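You operate a simulated robot arm through the tools that you are given. There is no shell and no other tool. Be economical: measure what you need, move in short steps, check, and stop when the job is done.

The job below is to be done with a simulated robot arm. You get a single attempt, and the scene is never put back.

JOB
Empty the jar of white frit into the steel frit dish.
Fine: dish on the graphite slab; nothing spilt; jar back in its place with its lid on; glass stays. Set down upright: jar of white frit.

Only the result counts: the job must be done as asked and must still hold three seconds after the hand-in. Knocking over, shifting, dropping, spilling or breaking anything else fails it. A push-on lid holds only when it is set on centred and level and pressed home; a screw cap is set on level and turned clockwise until tight.

ROBOT AND FRAMES
A 7-joint arm with a two-finger parallel gripper, fixed in place. Base frame: the origin is at the foot of the arm, x ahead of it, y to its left, z up. Lengths are in m, angles in rad, forces in N, time in s.
With the tool pointing down near the work surface it reaches from about 0.3 to 0.76 m from the base axis. Its first joint turns from -2.897 to 2.897 rad. Payload 3.91 kg.
The TCP is the grasp point between the finger pads, 0.03 m short of the fingertips. In the tool frame z runs along the fingers and y along their closing line. The gripper opens to 0.11 m. The fingers are 0.02 m wide and 0.01 m thick; the gripper's body (0.048 by 0.112 m) begins 0.055 m behind the TCP.
Orientation is that of the tool frame in the base frame, as a unit quaternion [w, x, y, z]. With the fingers straight down and closing along the base's y, the tool's x points along the base's -x, its y along +y and its z along -z.

CONTROLS
- The arm moves only by the tool drive_tool. Its argument "commands" is a list that holds one entry, the list of rows, each a list of 7 numbers: the turn, a rotation vector about the tool's x, y, z in units of 6 degrees (1.0 is 6 degrees), then the shift along the tool's x, y, z in units of 50 mm (1.0 is 50 mm), then the gripper command, from -1 (shut) to 1 (fully open), values between in proportion. In form: [[[rx, ry, rz, dx, dy, dz, jaw], ...]]. A call has 1 to 12 rows; each row shifts and turns the commanded pose from where the row before left it, along the tool's axes as they then stand. A call with a number of a shift or a turn outside -1 to 1 is refused whole. Rows are played at 5 a second. More than 0.05 m and 0.15 rad between two rows, or a gripper value outside its range, and nothing of the call is played. A pose out of reach is approached as far as the arm can. The call stops where the force on the tool passes 40 N (or 10 N more than at its start, if that is more) or the arm is blocked; 0.2 s more then pass. The fingers move at their own pace (about 0.153 m/s each) and stop on an object; they squeeze with about 28 N. The grip force told is the motor's: it shows also when the fingers shut on nothing. Time passes only in rows, and 0.2 s behind the last, so rows that do not move let the fingers close. The reply holds the time, the measured pose of the TCP, the force on the tool along the base axes, the opening and the grip force, in the units named above and with some noise, with the torque about the TCP (base axes, N m) and any sound that the robot's microphone picked up.
- Cameras (640 x 400 px; columns grow to the right, rows downward): "scene" is fixed at [0.2212, 0.6501, 1.8009]; the picture's right is [-0.87, -0.49, 0.00], its down [-0.42, 0.75, -0.52] and it looks along [0.25, -0.45, -0.86] (base axes); focal length 298 px, centre (320, 200). "wrist" rides on the gripper at [0.077, 0.007, -0.115] in the tool frame; the picture's right is [-0.09, 1.00, 0.00], its down [-0.80, -0.07, -0.59] and it looks along [-0.59, -0.05, 0.80] (tool axes); focal length 270 px, centre (320, 200). There is no depth. A picture from a camera that has moved, and an enlarged one, comes with that camera's place and axes in the base frame and with its lens.
- get_image(camera): a new picture of that camera. No time passes.
- slide_trunk(by): slides the trunk up (or, below 0, down) by that many m; the arm rides with it, the base frame stays. It gives what a move gives, with no picture.
- zoom(camera, box): a new picture of the part [left, top, right, bottom] of that camera's present view, enlarged. No time passes.
- hand_in(): hands the job in; it is judged then, once.

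Go step by step. Nothing tells you positions but the pictures and the camera data: compare them with the known pose of the tool, close in by small moves and look again before you grip or let go. The budget is 120 turns and 76 pictures, counting those below and the enlarged ones. Unless the task says otherwise, let go and move clear before handing in, and close with one line.

The tools are called after "Request:" as a command line: name --argument value ..., lists and objects as JSON in quotes. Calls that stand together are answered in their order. drive_tool: Moves the arm, as the interface text tells. Its arguments: {"type":"object","properties":{"commands":{"type":"array","items":{"type":"array","items":{"type":"array","items":{"type":"number"}}}}},"required":["commands"]} The other tools are called the same way: slide_trunk (by) slides the trunk up or down; get_image (camera) takes a picture; zoom (camera, box) takes an enlarged picture of a part of a camera's view; hand_in () hands the job in.

At the start:

```text
t: 0.0
tcp_pos: [0.388, 0.0984, 1.3716]
tool_rot: [0.0, 0.001, 1.0, 0.0]
wrist_force: [0.0, 0.5, -0.4]
ft_torque: [-0.03, -0.02, 0.0]
opening: 0.11
finger_force: 0.1
trunk travel left (down, up): [-0.575, 0.035]
```

scene: 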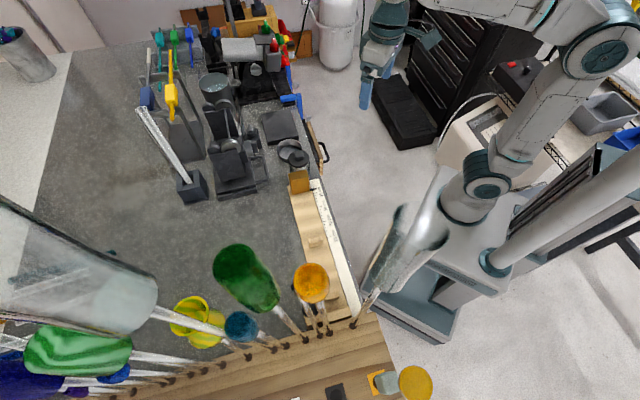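
wrist: 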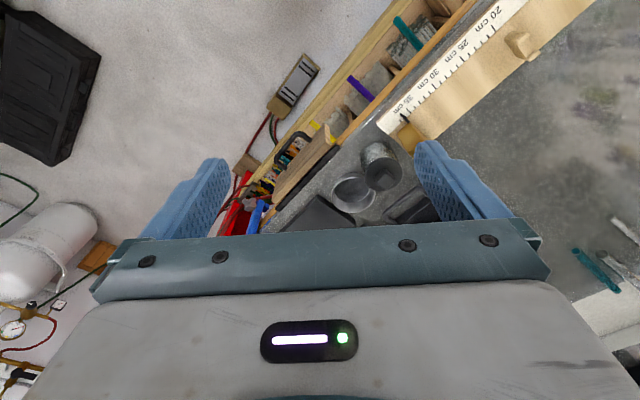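

The scene is a glass workshop bench; I see what may be a jar and a dish near the slab in the upper middle. I zoom in on that area first.

Request:
zoom --camera "scene" --box '[130, 60, 350, 200]'

Request:
zoom --camera "wrist" --box '[220, 80, 480, 240]'

```text
2.86 times, centred on (240, 130) of scene
camera zoom: at [0.2212, 0.6501, 1.8009], right [-0.87, -0.49, 0.0], down [-0.42, 0.75, -0.52], along [0.25, -0.45, -0.86], focal length 853 px, centre (549, 400)
```

zoom: 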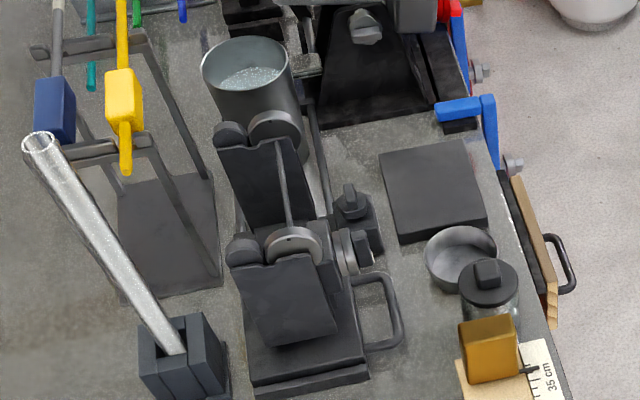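

```text
2.46 times, centred on (350, 160) of wrist
camera zoom: at [0.3108, 0.1043, 1.4854], right [0.09, 1.0, 0.0], down [0.8, -0.07, 0.59], along [0.59, -0.05, -0.8], focal length 665 px, centre (246, 298)
```

zoom: 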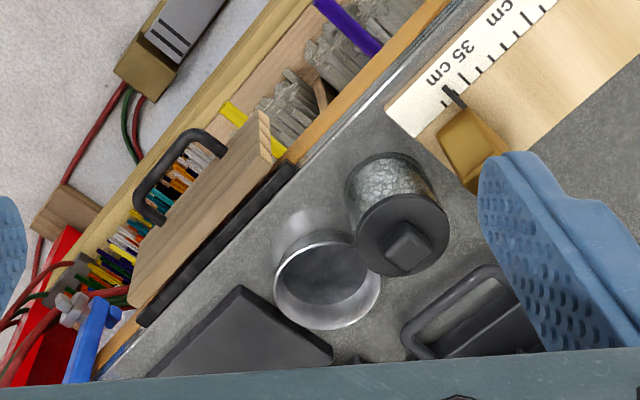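

The jar (black lid with a square knob) looks to be near (0.55, 0.19, top about 1.115). The empty steel dish is near (0.62, 0.14) and the slab near (0.71, 0.05). I move lower for a closer look.

Request:
drive_tool --commands '[[[0, 0, 0, -0.4, 0.26, 0.4, 1], [0, 0, 0, -0.4, 0.26, 0.4, 1], [0, 0, 0, -0.4, 0.26, 0.4, 1], [0, 0, 0, -0.4, 0.26, 0.4, 1]]]'

Request:
get_image --camera "wrist"

Request:
get_image --camera "scene"

```text
t: 1.0
tcp_pos: [0.4712, 0.151, 1.2917]
tool_rot: [0.0, 0.0, 1.0, 0.0]
wrist_force: [0.6, -0.1, 0.4]
ft_torque: [-0.01, 0.04, -0.02]
opening: 0.1101
finger_force: 0.1
trunk travel left (down, up): [-0.575, 0.035]
```

```text
71 pictures are left
camera wrist: at [0.3933, 0.1575, 1.4052], right [0.09, 1.0, 0.0], down [0.8, -0.07, 0.59], along [0.59, -0.05, -0.8], focal length 270 px, centre (320, 200)
```

wrist: 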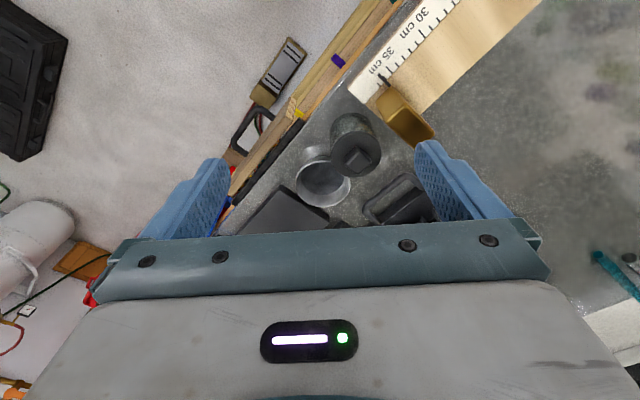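

```text
70 pictures are left
```

scene: 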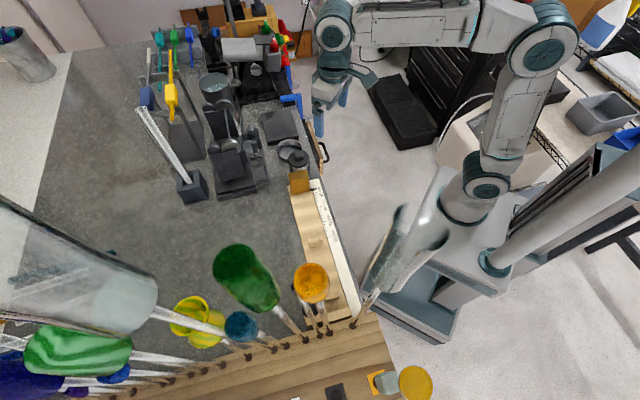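

The gripper shows where I expected it. I zoom in on the wrist view for detail.

Request:
zoom --camera "wrist" --box '[230, 80, 450, 230]'

Request:
zoom --camera "scene" --box '[240, 90, 340, 200]'

```text
2.67 times, centred on (340, 155) of wrist
camera zoom: at [0.3933, 0.1575, 1.4052], right [0.09, 1.0, 0.0], down [0.8, -0.07, 0.59], along [0.59, -0.05, -0.8], focal length 721 px, centre (267, 320)
```

zoom: 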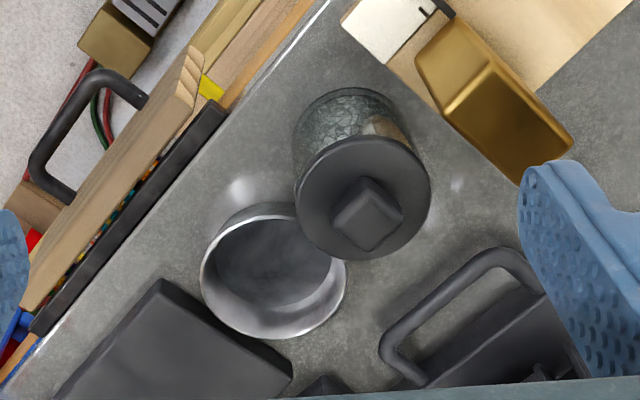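

```text
3.64 times, centred on (290, 145) of scene
camera zoom: at [0.2212, 0.6501, 1.8009], right [-0.87, -0.49, 0.0], down [-0.42, 0.75, -0.52], along [0.25, -0.45, -0.86], focal length 1085 px, centre (429, 400)
```

zoom: 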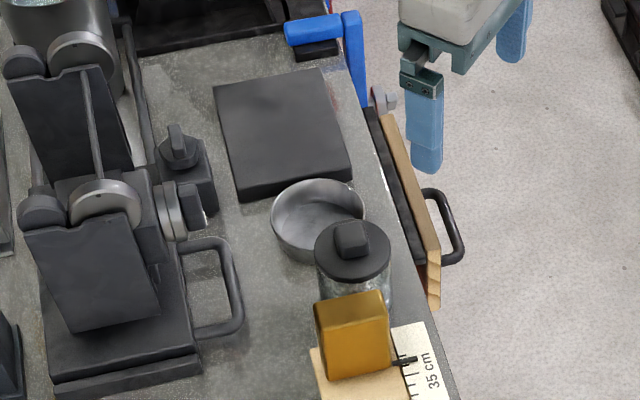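

Estimates so far are dish rim centre (0.617, 0.142, 1.056) with radius 0.042, jar (0.550, 0.189) with lid top about 1.10, and slab centre (0.715, 0.054) with top about 1.037. I'll go above the dish, yaw the hand slightly and look again.

Request:
drive_tool --commands '[[[0, 0, 0, -0.58, -0.036, 0.49, 1], [0, 0, 0, -0.58, -0.036, 0.49, 1], [0, 0, 0, -0.58, -0.036, 0.49, 1], [0, 0, 0, -0.58, -0.036, 0.49, 1], [0, 0, 0, -0.58, -0.036, 0.49, 1], [0, 0, 1, 0, 0, 0, 1], [0, 0, 1, 0, 0, 0, 1], [0, 0, 1, 0, 0, 0, 1]]]'

Request:
get_image --camera "wrist"

Request:
zoom --camera "scene" --box '[220, 70, 380, 190]'

```text
t: 2.8
tcp_pos: [0.6127, 0.1413, 1.1702]
tool_rot: [0.0, 0.158, 0.987, 0.0]
wrist_force: [-0.2, -0.1, -0.3]
ft_torque: [0.02, -0.02, -0.03]
opening: 0.11
finger_force: 0.2
trunk travel left (down, up): [-0.575, 0.035]
```

```text
67 pictures are left
camera wrist: at [0.5427, 0.1713, 1.2824], right [0.39, 0.92, 0.0], down [0.74, -0.32, 0.59], along [0.55, -0.23, -0.8], focal length 270 px, centre (320, 200)
```

wrist: 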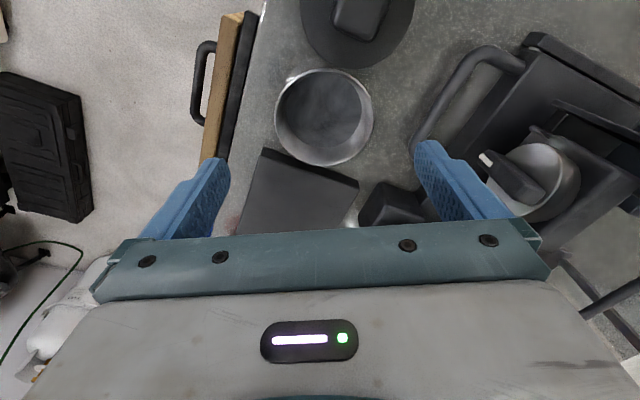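

```text
3.33 times, centred on (300, 130) of scene
camera zoom: at [0.2212, 0.6501, 1.8009], right [-0.87, -0.49, 0.0], down [-0.42, 0.75, -0.52], along [0.25, -0.45, -0.86], focal length 995 px, centre (387, 433)
```

zoom: 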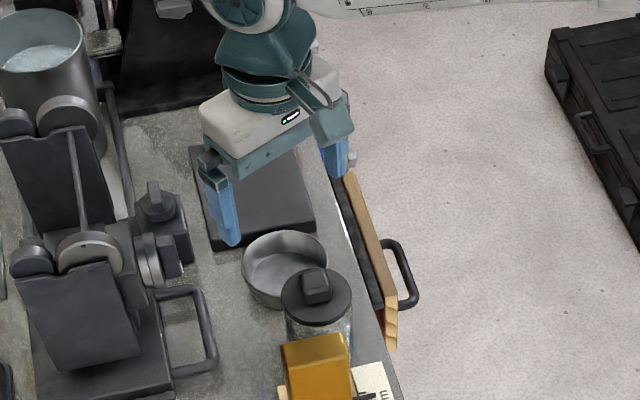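

The positions agree, with the dish at (0.618, 0.143). I descend around the dish with the jaw open to about 0.1 and check before gripping.

Request:
drive_tool --commands '[[[0, 0, 0, -0.08, 0.06, 0.4, 0.82], [0, 0, 0, 0, 0, 0.6, 0.82], [0, 0, 0, 0, 0, 0.6, 0.82], [0, 0, 0, 0, 0, 0.4, 0.82]]]'

Request:
get_image --camera "wrist"

Request:
zoom --camera "scene" --box '[240, 90, 340, 180]'

```text
t: 3.8
tcp_pos: [0.6204, 0.1407, 1.0677]
tool_rot: [0.0, 0.156, 0.988, 0.001]
wrist_force: [-0.4, -0.3, -0.7]
ft_torque: [-0.01, 0.0, 0.02]
opening: 0.0998
finger_force: 0.0
trunk travel left (down, up): [-0.575, 0.035]
```

```text
65 pictures are left
camera wrist: at [0.5487, 0.1717, 1.1813], right [0.39, 0.92, 0.0], down [0.74, -0.31, 0.59], along [0.55, -0.23, -0.8], focal length 270 px, centre (320, 200)
```

wrist: 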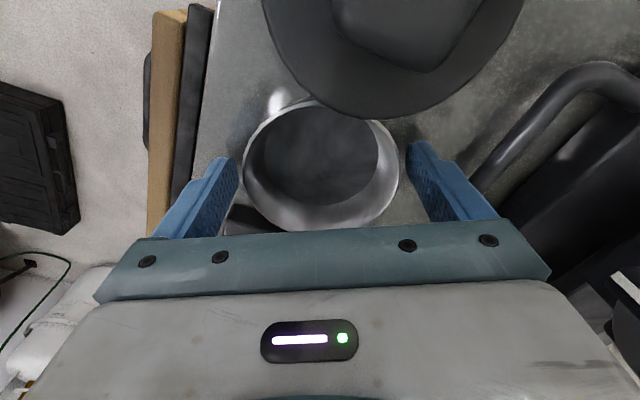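

```text
4.44 times, centred on (290, 135) of scene
camera zoom: at [0.2212, 0.6501, 1.8009], right [-0.87, -0.49, 0.0], down [-0.42, 0.75, -0.52], along [0.25, -0.45, -0.86], focal length 1326 px, centre (453, 489)
```

zoom: 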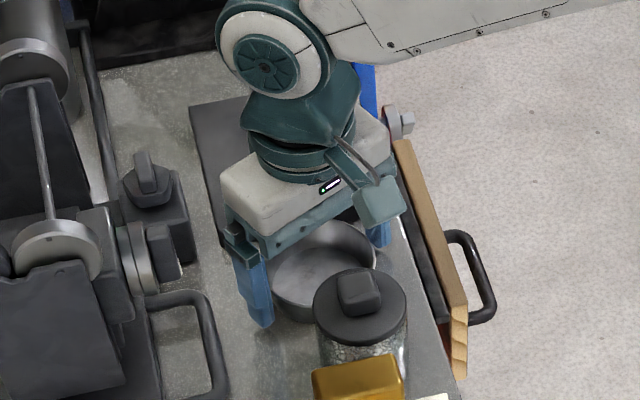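

The dish sits centred between the fingers. I grip it.

Request:
drive_tool --commands '[[[0, 0, 0, 0, 0, 0, 0.5], [0, 0, 0, 0, 0, 0, 0.3], [0, 0, 0, 0, 0, 0, 0.3], [0, 0, 0, 0, 0, 0, 0.3]]]'

```text
t: 4.8
tcp_pos: [0.62, 0.1414, 1.0689]
tool_rot: [0.0, 0.156, 0.988, 0.0]
wrist_force: [-0.4, 0.1, -0.3]
ft_torque: [0.02, -0.03, 0.02]
opening: 0.0801
finger_force: 28.0
trunk travel left (down, up): [-0.575, 0.035]
```

Gripped at 0.080. I lift, look, then carry it to the slab.

Request:
drive_tool --commands '[[[0, 0, 0, 0, 0, -0.3, 0.3], [0, 0, 0, 0, 0, -0.4, 0.3], [0, 0, 0, 0, 0, -0.3, 0.3]]]'

Request:
get_image --camera "wrist"

Request:
zoom --camera "scene" --box '[240, 90, 340, 180]'

```text
t: 5.6
tcp_pos: [0.6187, 0.1428, 1.1184]
tool_rot: [0.0, 0.156, 0.988, 0.0]
wrist_force: [-0.4, 0.5, -1.1]
ft_torque: [0.01, 0.02, 0.0]
opening: 0.0796
finger_force: 28.0
trunk travel left (down, up): [-0.575, 0.035]
```

```text
63 pictures are left
camera wrist: at [0.5473, 0.1721, 1.2318], right [0.39, 0.92, 0.0], down [0.74, -0.31, 0.59], along [0.55, -0.23, -0.8], focal length 270 px, centre (320, 200)
```

wrist: 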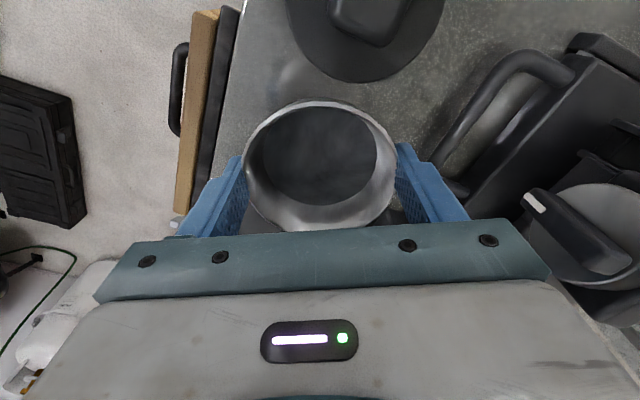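

```text
4.44 times, centred on (290, 135) of scene
camera zoom: at [0.2212, 0.6501, 1.8009], right [-0.87, -0.49, 0.0], down [-0.42, 0.75, -0.52], along [0.25, -0.45, -0.86], focal length 1326 px, centre (453, 489)
```

zoom: 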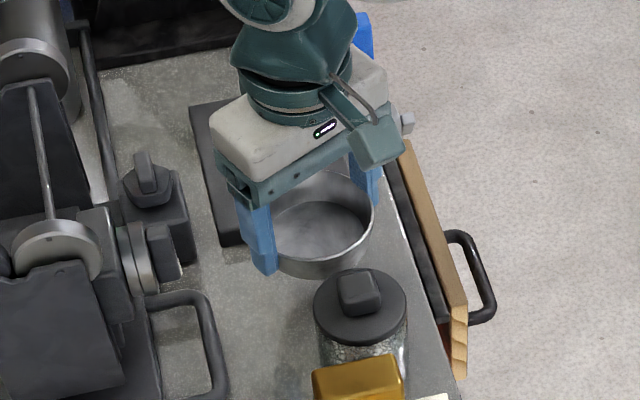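

Held securely. I carry it over the slab.

Request:
drive_tool --commands '[[[0, 0, 0, -0.724, -0.302, 0, 0.3], [0, 0, 0, -0.724, -0.302, 0, 0.3], [0, 0, 0, -0.724, -0.302, 0, 0.3], [0, 0, 0, 0, 0, 0.2, 0.3], [0, 0, 0, 0, 0, 0.1, 0.3]]]'

Request:
zoom --camera "scene" --box '[240, 80, 340, 170]'

Request:
get_image --camera "wrist"

```text
t: 6.8
tcp_pos: [0.7091, 0.0658, 1.1038]
tool_rot: [0.0, 0.157, 0.988, 0.001]
wrist_force: [-0.5, -0.1, -1.5]
ft_torque: [-0.01, -0.01, 0.01]
opening: 0.0797
finger_force: 27.7
trunk travel left (down, up): [-0.575, 0.035]
```

```text
4.44 times, centred on (290, 125) of scene
camera zoom: at [0.2212, 0.6501, 1.8009], right [-0.87, -0.49, 0.0], down [-0.42, 0.75, -0.52], along [0.25, -0.45, -0.86], focal length 1326 px, centre (453, 533)
```

zoom: 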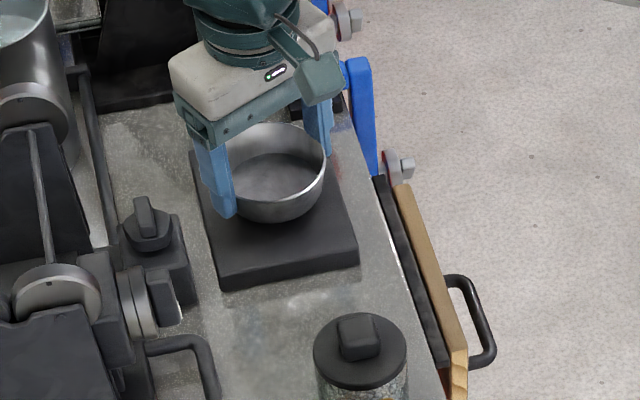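

```text
60 pictures are left
camera wrist: at [0.6368, 0.0957, 1.2171], right [0.39, 0.92, 0.0], down [0.74, -0.31, 0.59], along [0.55, -0.23, -0.8], focal length 270 px, centre (320, 200)
```

wrist: 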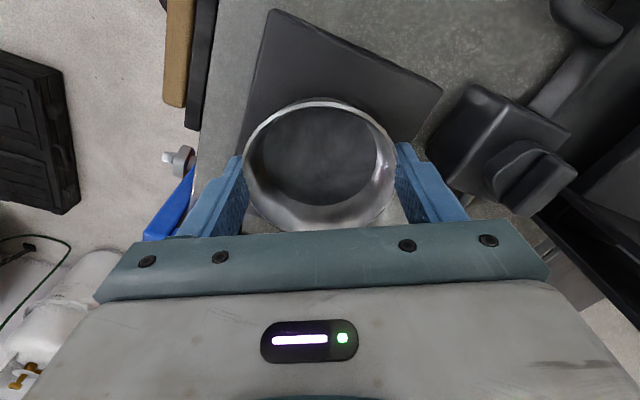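

Placement over the slab is good. I lower in small steps watching the force.

Request:
drive_tool --commands '[[[0, 0, 0, 0, 0, 0.1, 0.3], [0, 0, 0, 0, 0, 0.06, 0.3], [0, 0, 0, 0, 0, 0, 0.3]]]'

```text
t: 7.6
tcp_pos: [0.7073, 0.0642, 1.0955]
tool_rot: [0.0, 0.156, 0.988, 0.0]
wrist_force: [-0.2, -0.1, -1.3]
ft_torque: [0.03, 0.0, 0.02]
opening: 0.0797
finger_force: 27.8
trunk travel left (down, up): [-0.575, 0.035]
```

Request:
drive_tool --commands '[[[0, 0, 0, 0, 0, 0.04, 0.3], [0, 0, 0, 0, 0, 0.04, 0.3], [0, 0, 0, 0, 0, 0, 0.3]]]'

Request:
zoom --camera "scene" --box '[255, 85, 325, 145]'

```text
t: 8.4
tcp_pos: [0.7067, 0.0654, 1.0937]
tool_rot: [0.0, 0.156, 0.988, 0.0]
wrist_force: [-0.8, -1.2, -1.0]
ft_torque: [-0.02, -0.01, 0.03]
opening: 0.0797
finger_force: 28.3
trunk travel left (down, up): [-0.575, 0.035]
```

```text
6.67 times, centred on (290, 115) of scene
camera zoom: at [0.2212, 0.6501, 1.8009], right [-0.87, -0.49, 0.0], down [-0.42, 0.75, -0.52], along [0.25, -0.45, -0.86], focal length 1989 px, centre (520, 767)
```

zoom: 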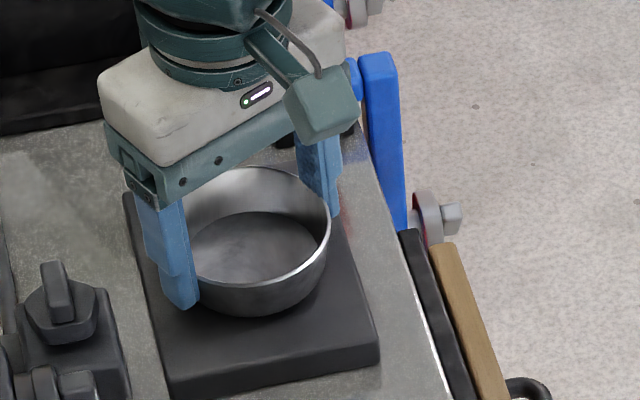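

Not clearly in contact yet. I continue down.

Request:
drive_tool --commands '[[[0, 0, 0, 0, 0, 0.04, 0.3], [0, 0, 0, 0, 0, 0.04, 0.3], [0, 0, 0, 0, 0, 0, 0.3]]]'

```text
t: 9.2
tcp_pos: [0.7064, 0.0658, 1.0891]
tool_rot: [0.0, 0.157, 0.988, 0.0]
wrist_force: [0.2, -0.6, -0.8]
ft_torque: [0.03, 0.01, 0.0]
opening: 0.0792
finger_force: 27.9
trunk travel left (down, up): [-0.575, 0.035]
```

Request:
drive_tool --commands '[[[0, 0, 0, 0, 0, 0.03, 0.3], [0, 0, 0, 0, 0, 0, 0.3]]]'

```text
t: 9.8
tcp_pos: [0.7062, 0.0663, 1.0889]
tool_rot: [0.0, 0.157, 0.988, -0.001]
wrist_force: [2.3, -0.8, 6.1]
ft_torque: [-0.07, 0.11, 0.01]
opening: 0.0796
finger_force: 28.0
trunk travel left (down, up): [-0.575, 0.035]
```

Contact with the slab (+7 N). I release and rise.

Request:
drive_tool --commands '[[[0, 0, 0, 0, 0, 0, 0.8], [0, 0, 0, 0, 0, 0, 0.8], [0, 0, 0, 0, 0, -0.5, 0.8], [0, 0, 0, 0, 0, -0.8, 0.8], [0, 0, 0, 0.8, 0, -0.4, 0.8], [0, 0, 0, 0.8, 0, 0, 0.8]]]'

Request:
get_image --camera "wrist"

Request:
zoom --camera "scene" --box '[240, 80, 340, 170]'

```text
t: 11.2
tcp_pos: [0.6282, 0.0905, 1.1744]
tool_rot: [0.0, 0.156, 0.988, 0.0]
wrist_force: [-0.6, 0.1, -0.2]
ft_torque: [-0.01, -0.01, -0.01]
opening: 0.0988
finger_force: 0.1
trunk travel left (down, up): [-0.575, 0.035]
```

```text
58 pictures are left
camera wrist: at [0.5567, 0.1212, 1.2875], right [0.39, 0.92, 0.0], down [0.74, -0.31, 0.59], along [0.55, -0.23, -0.8], focal length 270 px, centre (320, 200)
```

wrist: 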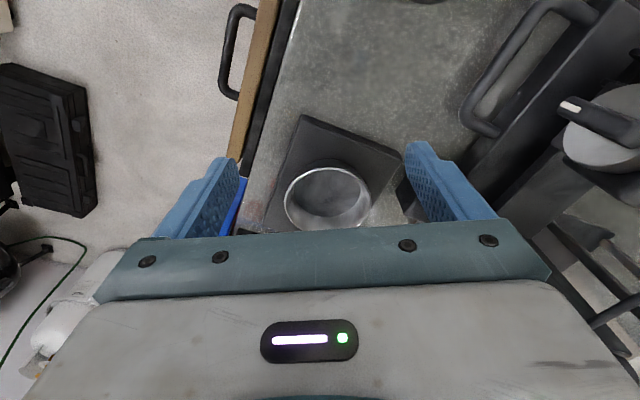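

```text
4.44 times, centred on (290, 125) of scene
camera zoom: at [0.2212, 0.6501, 1.8009], right [-0.87, -0.49, 0.0], down [-0.42, 0.75, -0.52], along [0.25, -0.45, -0.86], focal length 1326 px, centre (453, 533)
```

zoom: 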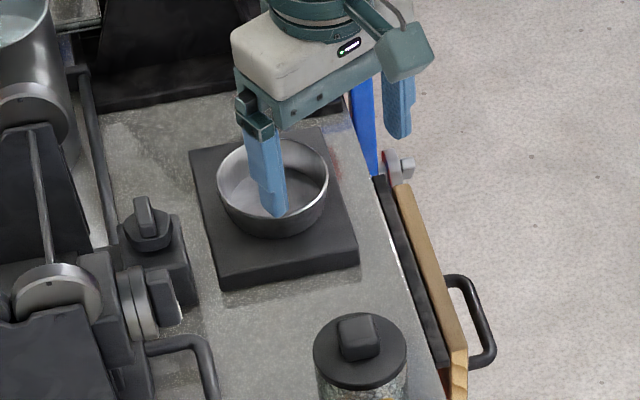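

The dish is down, flat and well inside the slab. Next I look at the jar's lid from above.

Request:
drive_tool --commands '[[[0, 0, 0, 0, 0, -0.8, 0.8], [0, 0, 0, 0.7, 0.346, 0, 0.8], [0, 0, 0, 0.7, 0.346, 0, 0.8], [0, 0, 0, 0.7, 0.346, 0, 0.8], [0, 0, 0, 0.627, 0.346, 0, 0.8]]]'

Request:
get_image --camera "wrist"

Request:
zoom --camera "scene" --box '[265, 120, 335, 200]'

```text
t: 12.4
tcp_pos: [0.5205, 0.1975, 1.2121]
tool_rot: [0.001, 0.157, 0.988, 0.001]
wrist_force: [-0.6, 0.3, 0.0]
ft_torque: [0.0, 0.01, -0.01]
opening: 0.099
finger_force: 0.0
trunk travel left (down, up): [-0.575, 0.035]
```

```text
56 pictures are left
camera wrist: at [0.4491, 0.2279, 1.3263], right [0.39, 0.92, 0.0], down [0.74, -0.31, 0.59], along [0.55, -0.23, -0.8], focal length 270 px, centre (320, 200)
```

wrist: 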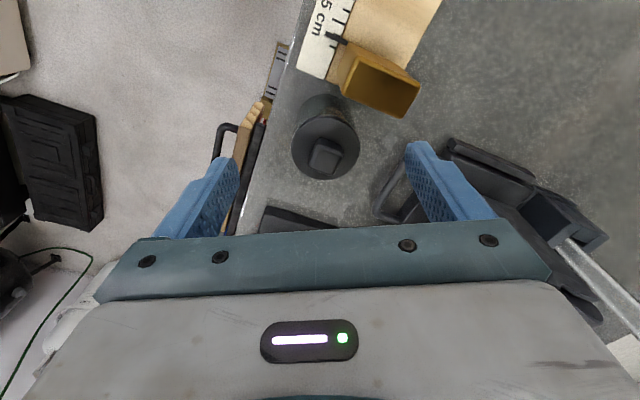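

```text
5.00 times, centred on (300, 160) of scene
camera zoom: at [0.2212, 0.6501, 1.8009], right [-0.87, -0.49, 0.0], down [-0.42, 0.75, -0.52], along [0.25, -0.45, -0.86], focal length 1492 px, centre (420, 400)
```

zoom: 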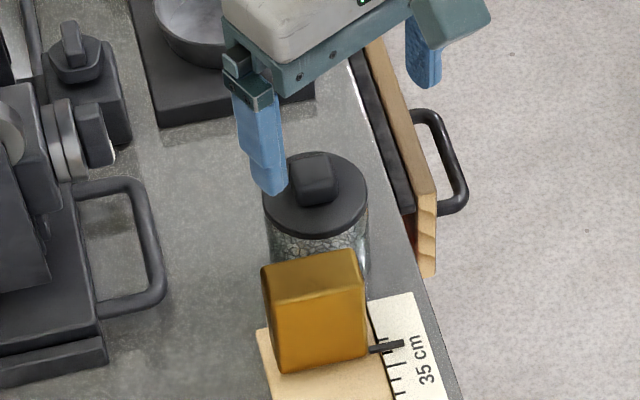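

Request:
zoom --camera "wrist" --box '[280, 80, 380, 190]'

```text
3.64 times, centred on (330, 135) of wrist
camera zoom: at [0.4491, 0.2279, 1.3263], right [0.39, 0.92, 0.0], down [0.74, -0.31, 0.59], along [0.55, -0.23, -0.8], focal length 983 px, centre (284, 436)
```

zoom: 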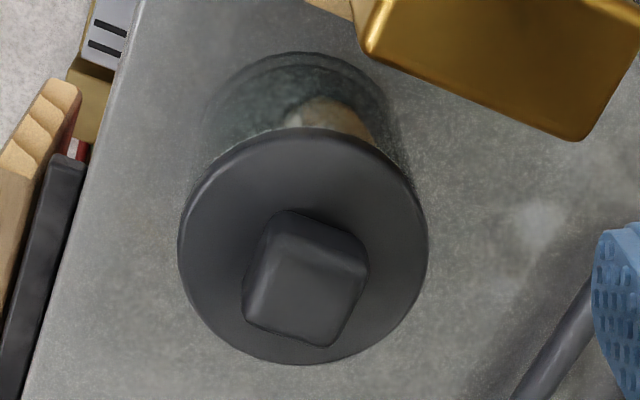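

The knob is a square of about 0.022 m, turned roughly 45°, at (0.555, 0.189). I go above it, turn the hand to match and part-close the jaw.

Request:
drive_tool --commands '[[[0, 0, 0, -0.7, 0.05, 0.2, 0.2], [0, 0, 1, 0, 0, 0.2, 0.0], [0, 0, 1, 0, 0, 0.2, -0.09], [0, 0, 1, 0, 0, 0.2, -0.09], [0, 0, 1, 0, 0, 0, -0.09], [0, 0, 0.33, 0, 0, 0, -0.09]]]'

Request:
get_image --camera "wrist"

Request:
zoom --camera "scene" --box '[265, 120, 335, 200]'

```text
t: 13.8
tcp_pos: [0.5567, 0.1893, 1.1731]
tool_rot: [0.0, 0.375, 0.927, -0.001]
wrist_force: [1.1, -0.1, 1.1]
ft_torque: [0.02, 0.03, 0.01]
opening: 0.0499
finger_force: 0.1
trunk travel left (down, up): [-0.575, 0.035]
```

```text
53 pictures are left
camera wrist: at [0.5057, 0.2481, 1.2854], right [0.76, 0.65, 0.0], down [0.53, -0.61, 0.59], along [0.39, -0.45, -0.8], focal length 270 px, centre (320, 200)
```

wrist: 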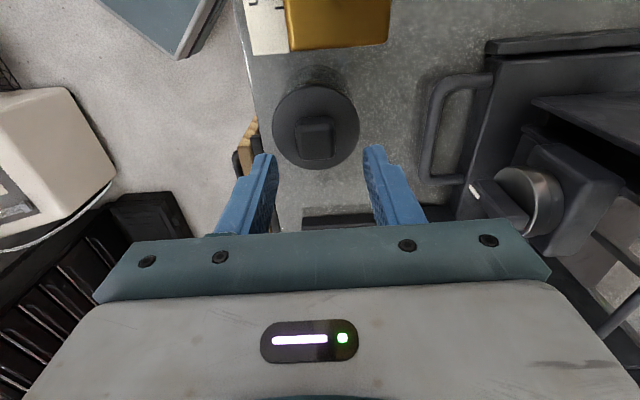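

```text
5.00 times, centred on (300, 160) of scene
camera zoom: at [0.2212, 0.6501, 1.8009], right [-0.87, -0.49, 0.0], down [-0.42, 0.75, -0.52], along [0.25, -0.45, -0.86], focal length 1492 px, centre (420, 400)
```

zoom: 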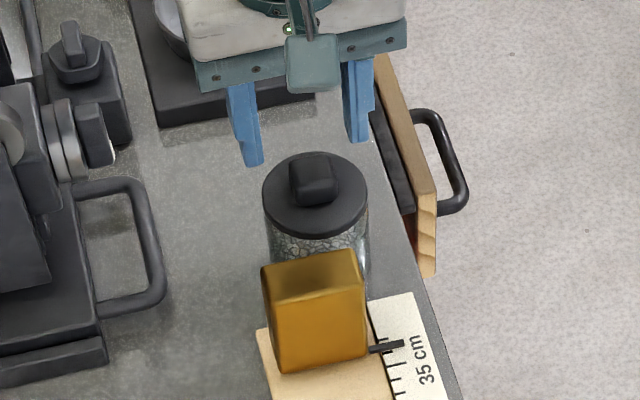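

Aligned. I correct a few millimetres and descend around the knob.

Request:
drive_tool --commands '[[[0, 0, 0, 0.036, -0.05, 0.25, -0.09], [0, 0, 0, 0, 0, 0.25, -0.09], [0, 0, 0, 0, 0, 0.22, -0.09]]]'

Request:
get_image --camera "wrist"

Request:
zoom --camera "scene" --box '[265, 120, 335, 200]'

```text
t: 14.6
tcp_pos: [0.5533, 0.1893, 1.1361]
tool_rot: [-0.001, 0.374, 0.927, 0.001]
wrist_force: [-0.1, 0.4, -0.2]
ft_torque: [-0.04, 0.0, 0.02]
opening: 0.0499
finger_force: 0.1
trunk travel left (down, up): [-0.575, 0.035]
```

```text
51 pictures are left
camera wrist: at [0.5028, 0.2473, 1.2489], right [0.76, 0.66, 0.0], down [0.53, -0.61, 0.59], along [0.39, -0.45, -0.8], focal length 270 px, centre (320, 200)
```

wrist: 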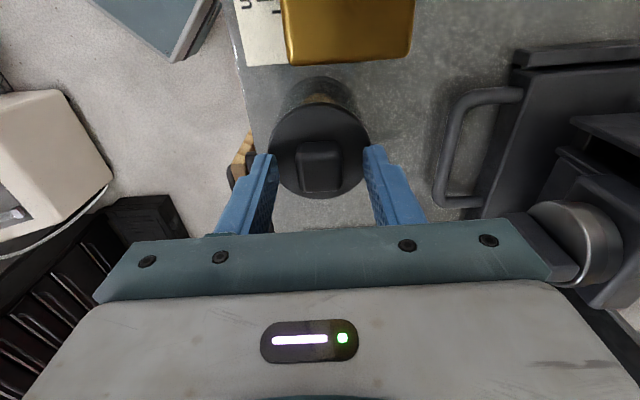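

```text
5.00 times, centred on (300, 160) of scene
camera zoom: at [0.2212, 0.6501, 1.8009], right [-0.87, -0.49, 0.0], down [-0.42, 0.75, -0.52], along [0.25, -0.45, -0.86], focal length 1492 px, centre (420, 400)
```

zoom: 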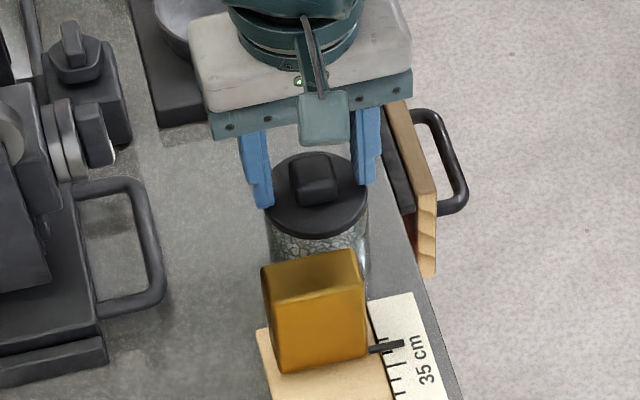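

Fingers straddle the knob. I go slightly lower and close on it.

Request:
drive_tool --commands '[[[0, 0, 0, -0.05, 0, 0.06, -0.09], [0, 0, 0, 0, 0, 0, -0.4], [0, 0, 0, 0, 0, 0, -0.8], [0, 0, 0, 0, 0, 0, -0.8], [0, 0, 0, 0, 0, 0, -0.8]]]'

Request:
zoom --camera "wrist" --box '[230, 70, 430, 230]'

```text
t: 15.8
tcp_pos: [0.5539, 0.186, 1.1341]
tool_rot: [0.0, 0.375, 0.927, 0.0]
wrist_force: [0.3, 0.7, 9.1]
ft_torque: [0.01, -0.01, -0.11]
opening: 0.0249
finger_force: 27.7
trunk travel left (down, up): [-0.575, 0.035]
```

```text
2.50 times, centred on (330, 150) of wrist
camera zoom: at [0.504, 0.2457, 1.2469], right [0.76, 0.66, 0.0], down [0.53, -0.61, 0.6], along [0.39, -0.45, -0.8], focal length 676 px, centre (295, 325)
```

zoom: 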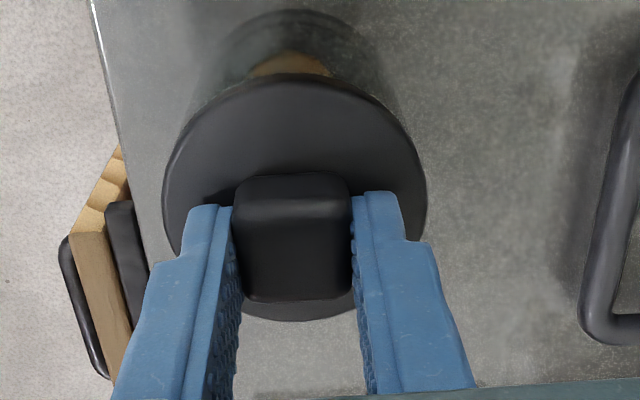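

Gripped on the knob (0.025), with the fingertips just touching the lid top. I pull up a little to learn what kind of lid this is.

Request:
drive_tool --commands '[[[0, 0, 0, 0, 0, -0.04, -0.8], [0, 0, 0, 0, 0, -0.04, -0.8], [0, 0, 0, 0, 0, 0, -0.8]]]'

```text
t: 16.6
tcp_pos: [0.5561, 0.1881, 1.1371]
tool_rot: [0.001, 0.374, 0.927, 0.001]
wrist_force: [0.3, 0.4, -0.8]
ft_torque: [0.02, -0.01, 0.01]
opening: 0.0248
finger_force: 28.1
trunk travel left (down, up): [-0.575, 0.035]
heard: snap
```

A snap: it is a push-on lid and it has come free. I lift straight up and look.

Request:
drive_tool --commands '[[[0, 0, 0, 0, 0, -0.2, -0.8], [0, 0, 0, 0, 0, -0.4, -0.8], [0, 0, 0, 0, 0, -0.6, -0.8]]]'

Request:
get_image --camera "wrist"

Request:
zoom --camera "scene" --box '[245, 100, 345, 200]'

```text
t: 17.4
tcp_pos: [0.5537, 0.1884, 1.1989]
tool_rot: [0.0, 0.375, 0.927, 0.0]
wrist_force: [0.2, -0.3, 0.0]
ft_torque: [-0.01, 0.01, 0.01]
opening: 0.0248
finger_force: 28.2
trunk travel left (down, up): [-0.575, 0.035]
```

```text
48 pictures are left
camera wrist: at [0.5032, 0.2458, 1.3118], right [0.76, 0.66, 0.0], down [0.53, -0.61, 0.59], along [0.39, -0.45, -0.8], focal length 270 px, centre (320, 200)
```

wrist: 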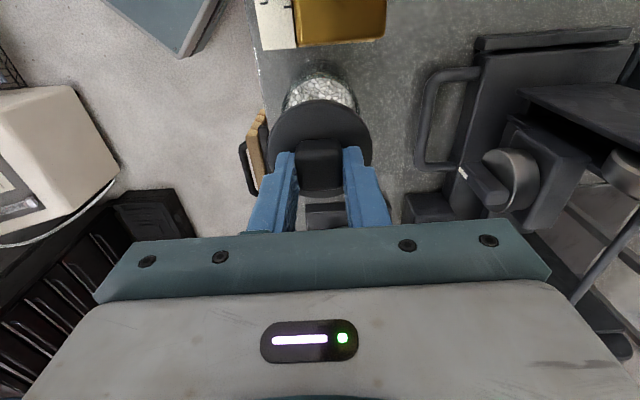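

```text
4.00 times, centred on (295, 150) of scene
camera zoom: at [0.2212, 0.6501, 1.8009], right [-0.87, -0.49, 0.0], down [-0.42, 0.75, -0.52], along [0.25, -0.45, -0.86], focal length 1194 px, centre (420, 400)
```

zoom: 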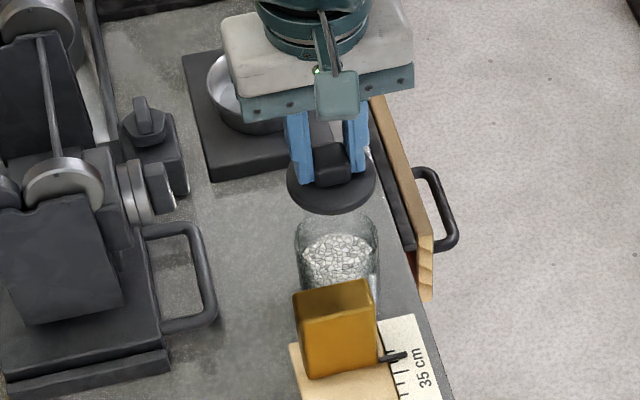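

Jar open with white frit inside, lid in hand. I set the lid on the free bench spot where the dish stood.

Request:
drive_tool --commands '[[[0, 0, 0, -0.83, 0.17, 0, -0.8], [0, 0, 0, -0.83, 0.17, 0, -0.8], [0, 0, 0, 0, 0, 0.7, -0.8], [0, 0, 0, 0, 0, 0.7, -0.8], [0, 0, 0, 0, 0, 0.7, -0.8], [0, 0, 0, 0, 0, 0, -0.8]]]'

Request:
zoom --camera "scene" --box '[245, 100, 345, 200]'

Request:
get_image --camera "wrist"

```text
t: 18.8
tcp_pos: [0.6295, 0.1428, 1.0918]
tool_rot: [0.001, 0.375, 0.927, 0.0]
wrist_force: [0.7, -0.4, -0.8]
ft_torque: [0.04, -0.01, 0.05]
opening: 0.0246
finger_force: 28.3
trunk travel left (down, up): [-0.575, 0.035]
```

```text
4.00 times, centred on (295, 150) of scene
camera zoom: at [0.2212, 0.6501, 1.8009], right [-0.87, -0.49, 0.0], down [-0.42, 0.75, -0.52], along [0.25, -0.45, -0.86], focal length 1194 px, centre (420, 400)
```

zoom: 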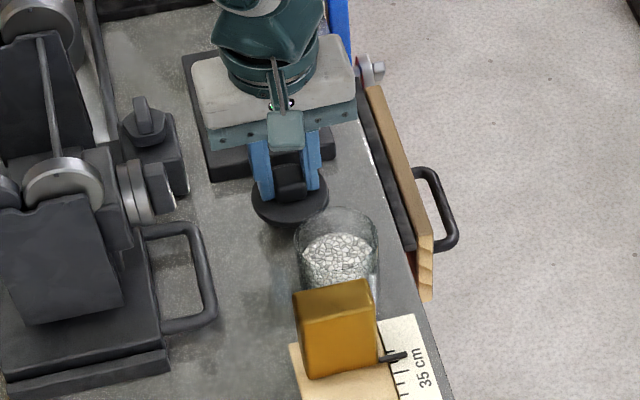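

```text
45 pictures are left
camera wrist: at [0.5782, 0.2005, 1.205], right [0.75, 0.66, 0.0], down [0.53, -0.61, 0.59], along [0.39, -0.45, -0.8], focal length 270 px, centre (320, 200)
```

wrist: 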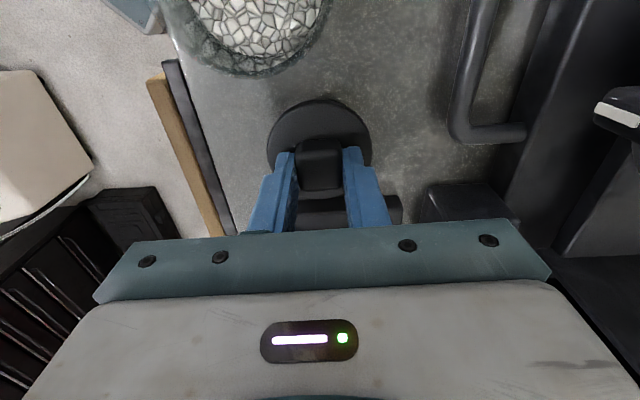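

Room is clear around the lid. I lower in small steps.

Request:
drive_tool --commands '[[[0, 0, 0, 0, 0, 0.2, -0.8], [0, 0, 0, 0, 0, 0.15, -0.8], [0, 0, 0, 0, 0, 0, -0.8]]]'

```text
t: 19.6
tcp_pos: [0.6287, 0.1414, 1.0753]
tool_rot: [0.0, 0.375, 0.927, 0.0]
wrist_force: [-0.5, -0.6, 0.2]
ft_torque: [0.0, 0.04, -0.01]
opening: 0.0247
finger_force: 27.8
trunk travel left (down, up): [-0.575, 0.035]
```

Request:
drive_tool --commands '[[[0, 0, 0, 0, 0, 0.06, -0.8], [0, 0, 0, 0, 0, 0.06, -0.8], [0, 0, 0, 0, 0, 0, -0.8]]]'

```text
t: 20.4
tcp_pos: [0.6285, 0.1414, 1.0722]
tool_rot: [0.003, 0.374, 0.927, 0.002]
wrist_force: [7.5, 1.6, 35.1]
ft_torque: [0.17, 0.1, -0.05]
opening: 0.0245
finger_force: 28.2
trunk travel left (down, up): [-0.575, 0.035]
```

Lid is on the bench (35 N). I ease the pressure, open and rise.

Request:
drive_tool --commands '[[[0, 0, 0, 0, 0, -0.06, -0.8], [0, 0, 0, 0, 0, 0, -0.3], [0, 0, 0, 0, 0, 0, -0.1], [0, 0, 0, 0, 0, -0.5, -0.1], [0, 0, 0, 0, 0, -0.9, -0.1], [0, 0, 0, 0.8, 0, -0.5, 0.2], [0, 0, 0, 0.8, 0, 0, 0.5]]]'

Request:
get_image --camera "wrist"

Request:
zoom --camera "scene" --box '[245, 100, 345, 200]'

```text
t: 22.0
tcp_pos: [0.5693, 0.199, 1.1685]
tool_rot: [0.0, 0.375, 0.927, -0.001]
wrist_force: [-0.5, 0.4, 0.5]
ft_torque: [-0.02, -0.03, 0.0]
opening: 0.0824
finger_force: 0.1
trunk travel left (down, up): [-0.575, 0.035]
```

```text
44 pictures are left
camera wrist: at [0.5186, 0.2575, 1.281], right [0.76, 0.66, 0.0], down [0.53, -0.61, 0.59], along [0.39, -0.45, -0.8], focal length 270 px, centre (320, 200)
```

wrist: 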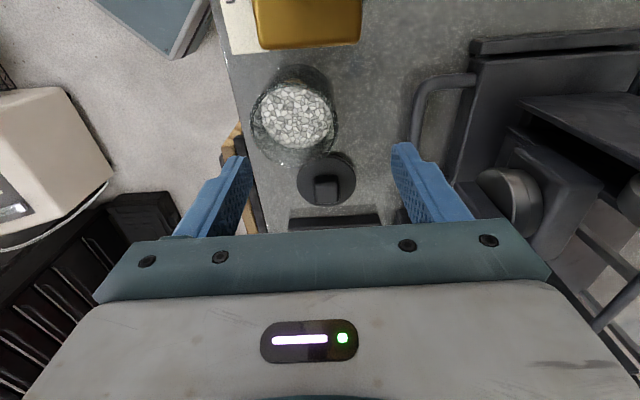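

```text
4.00 times, centred on (295, 150) of scene
camera zoom: at [0.2212, 0.6501, 1.8009], right [-0.87, -0.49, 0.0], down [-0.42, 0.75, -0.52], along [0.25, -0.45, -0.86], focal length 1194 px, centre (420, 400)
```

zoom: 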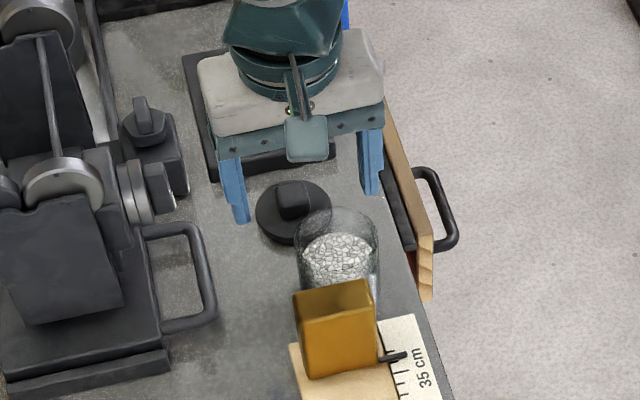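

The lid lies flat by the slab. For pouring I need a side grip on the jar. I'll back off over the bench edge, yaw the hand and pitch it, and first study the gap between jar and brass block.

Request:
drive_tool --commands '[[[0, 0, 0, 0, -0.7, -0.45, 0.35], [0, 0, 0, 0, -0.7, -0.45, 0.35], [0, 0, 0, 0, -0.7, -0.45, 0.35], [0, 0, 0, 0, -0.7, -0.45, 0.35], [0, 0, -1, 0, 0, 0, 0.35], [0, 0, -1, 0, 0, 0, 0.35], [0, 0, -1, 0, 0, 0, 0.35], [0, 0, -1, 0, 0, 0, 0.35], [0, 0, -1, 0, 0, 0, 0.35], [0, 0, -1, 0, 0, 0, 0.35], [0, 0, -1, 0, 0, 0, 0.35], [0, 0, -1, 0, 0, 0, 0.35]]]'

Request:
drive_tool --commands '[[[0, 0, -1, 0, 0, 0, 0.35], [0, 0, -1, 0, 0, 0, 0.35], [0, 0, -1, 0, 0, 0, 0.35], [0, 0, -1, 0, 0, 0, 0.35], [0, 0, -1, 0, 0, 0, 0.35], [0, 0, -1, 0, 0, 0, 0.35], [0, 0, -1, 0, 0, 0, 0.35]]]'

Request:
get_image --camera "scene"

Request:
get_image --camera "wrist"

```text
t: 24.6
tcp_pos: [0.4725, 0.0965, 1.2569]
tool_rot: [0.0, -0.035, 0.999, 0.0]
wrist_force: [0.4, 0.0, -0.3]
ft_torque: [0.04, 0.0, 0.01]
opening: 0.0745
finger_force: 0.0
trunk travel left (down, up): [-0.575, 0.035]
```

```text
t: 26.2
tcp_pos: [0.4736, 0.0969, 1.2578]
tool_rot: [0.0, -0.392, 0.92, 0.0]
wrist_force: [-0.6, 0.1, 0.2]
ft_torque: [0.02, -0.03, -0.01]
opening: 0.0745
finger_force: 0.0
trunk travel left (down, up): [-0.575, 0.035]
```

```text
42 pictures are left
```

scene: 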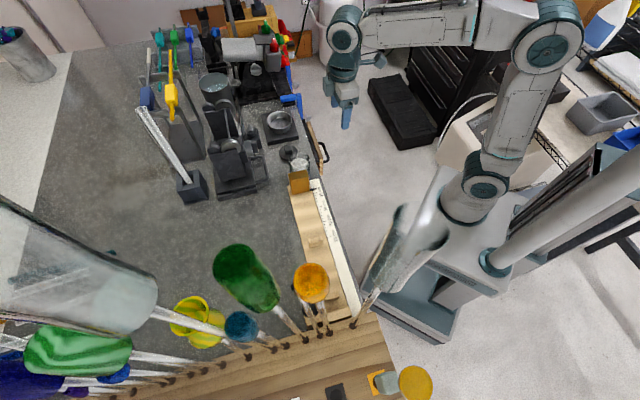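

```text
41 pictures are left
camera wrist: at [0.4141, 0.0456, 1.3701], right [-0.66, 0.75, 0.0], down [0.61, 0.53, 0.59], along [0.45, 0.39, -0.8], focal length 270 px, centre (320, 200)
```

wrist: 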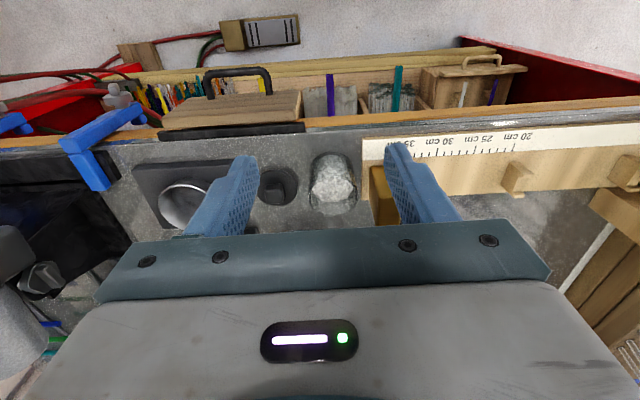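

The hand is now square to the bench edge. I zoom on the jar/brass gap.

Request:
zoom --camera "wrist" --box '[230, 120, 430, 240]'

Request:
zoom --camera "scene" --box '[270, 130, 340, 210]'

```text
3.20 times, centred on (330, 180) of wrist
camera zoom: at [0.4141, 0.0456, 1.3701], right [-0.66, 0.75, 0.0], down [0.61, 0.53, 0.59], along [0.45, 0.39, -0.8], focal length 865 px, centre (288, 264)
```

zoom: 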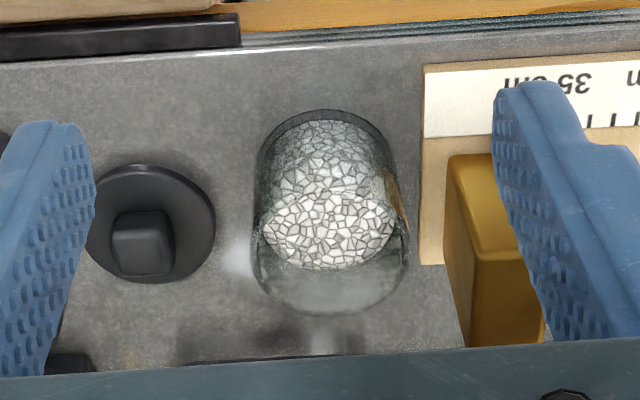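

```text
5.00 times, centred on (305, 170) of scene
camera zoom: at [0.2212, 0.6501, 1.8009], right [-0.87, -0.49, 0.0], down [-0.42, 0.75, -0.52], along [0.25, -0.45, -0.86], focal length 1492 px, centre (395, 350)
```

zoom: 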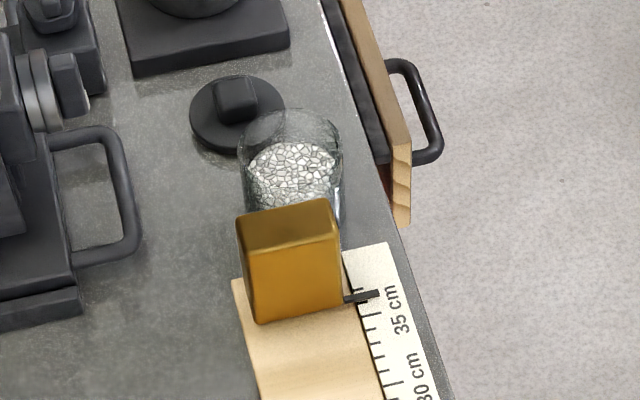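

The gap from jar to brass block is about 25 mm, enough for a finger. I move down outside the jar and tilt the hand 54°.

Request:
drive_tool --commands '[[[0, -1, 0, 0, 0, 0, 0.36], [0, -1, 0, 0, 0, 0, 0.36], [0, -1, 0, 0, 0, 0, 0.36], [0, -1, 0, 0, 0, 0, 0.36], [0, -1, 0, 0, 0, 0, 0.36], [0, -1, 0, 0, 0, 0, 0.36], [0, -1, 0, 0, 0, 0, 0.36], [0, -1, 0, 0, 0, 0, 0.36], [0, -1, 0, 0, 0, 0, 0.36]]]'

Request:
get_image --camera "scene"

Request:
get_image --camera "wrist"

```text
t: 28.2
tcp_pos: [0.4712, 0.0964, 1.2566]
tool_rot: [0.419, -0.348, 0.82, 0.178]
wrist_force: [0.5, -0.1, -1.4]
ft_torque: [-0.03, 0.02, -0.03]
opening: 0.075
finger_force: 0.0
trunk travel left (down, up): [-0.575, 0.035]
```

```text
38 pictures are left
```

scene: 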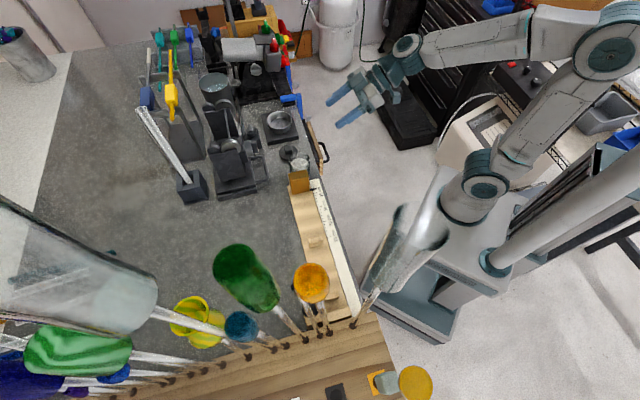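

```text
37 pictures are left
camera wrist: at [0.3717, 0.0019, 1.2603], right [-0.68, 0.73, 0.07], down [0.04, -0.06, 1.0], along [0.73, 0.68, 0.01], focal length 270 px, centre (320, 200)
```

wrist: 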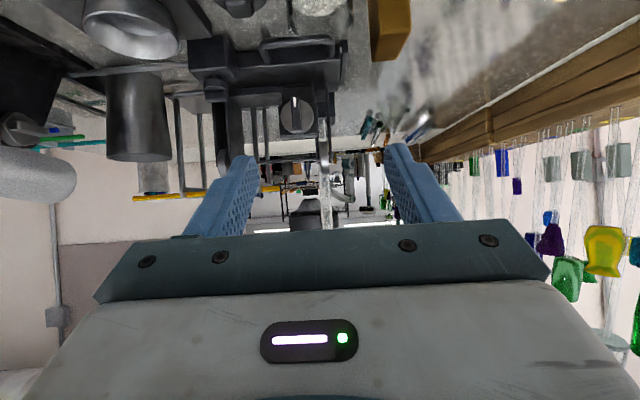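

Side-grip orientation reached. I go to the pre-grasp pose, 0.12 m back along the approach.

Request:
drive_tool --commands '[[[0, 0, 0, 0.425, 0.025, 0.47, 0.36], [0, 0, 0, 0.425, 0.025, 0.47, 0.36], [0, 0, 0, 0.425, 0.025, 0.47, 0.36], [0, 0, 0, 0.425, 0.025, 0.47, 0.36]]]'

Request:
zoom --camera "scene" --box '[260, 110, 380, 200]'

Request:
get_image --camera "wrist"

```text
t: 29.2
tcp_pos: [0.4886, 0.1192, 1.1323]
tool_rot: [0.418, -0.348, 0.821, 0.177]
wrist_force: [-0.9, -1.4, 0.0]
ft_torque: [0.01, -0.01, 0.03]
opening: 0.0745
finger_force: 0.0
trunk travel left (down, up): [-0.575, 0.035]
```

```text
4.44 times, centred on (320, 155) of scene
camera zoom: at [0.2212, 0.6501, 1.8009], right [-0.87, -0.49, 0.0], down [-0.42, 0.75, -0.52], along [0.25, -0.45, -0.86], focal length 1326 px, centre (320, 400)
```

zoom: 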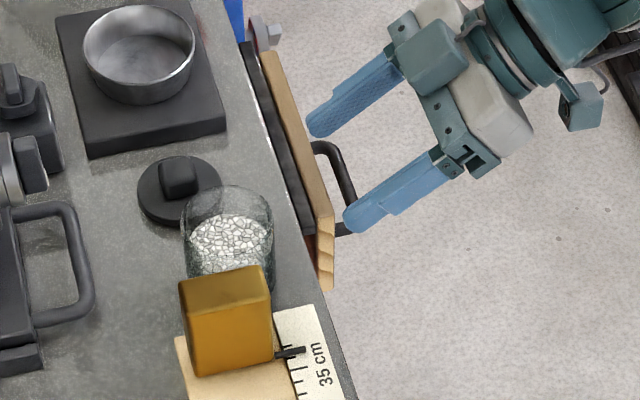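

```text
35 pictures are left
camera wrist: at [0.3869, 0.0239, 1.1368], right [-0.68, 0.73, 0.07], down [0.04, -0.06, 1.0], along [0.73, 0.68, 0.01], focal length 270 px, centre (320, 200)
```

wrist: 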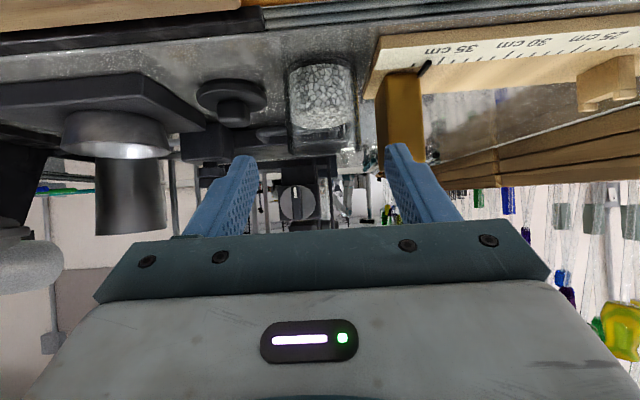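

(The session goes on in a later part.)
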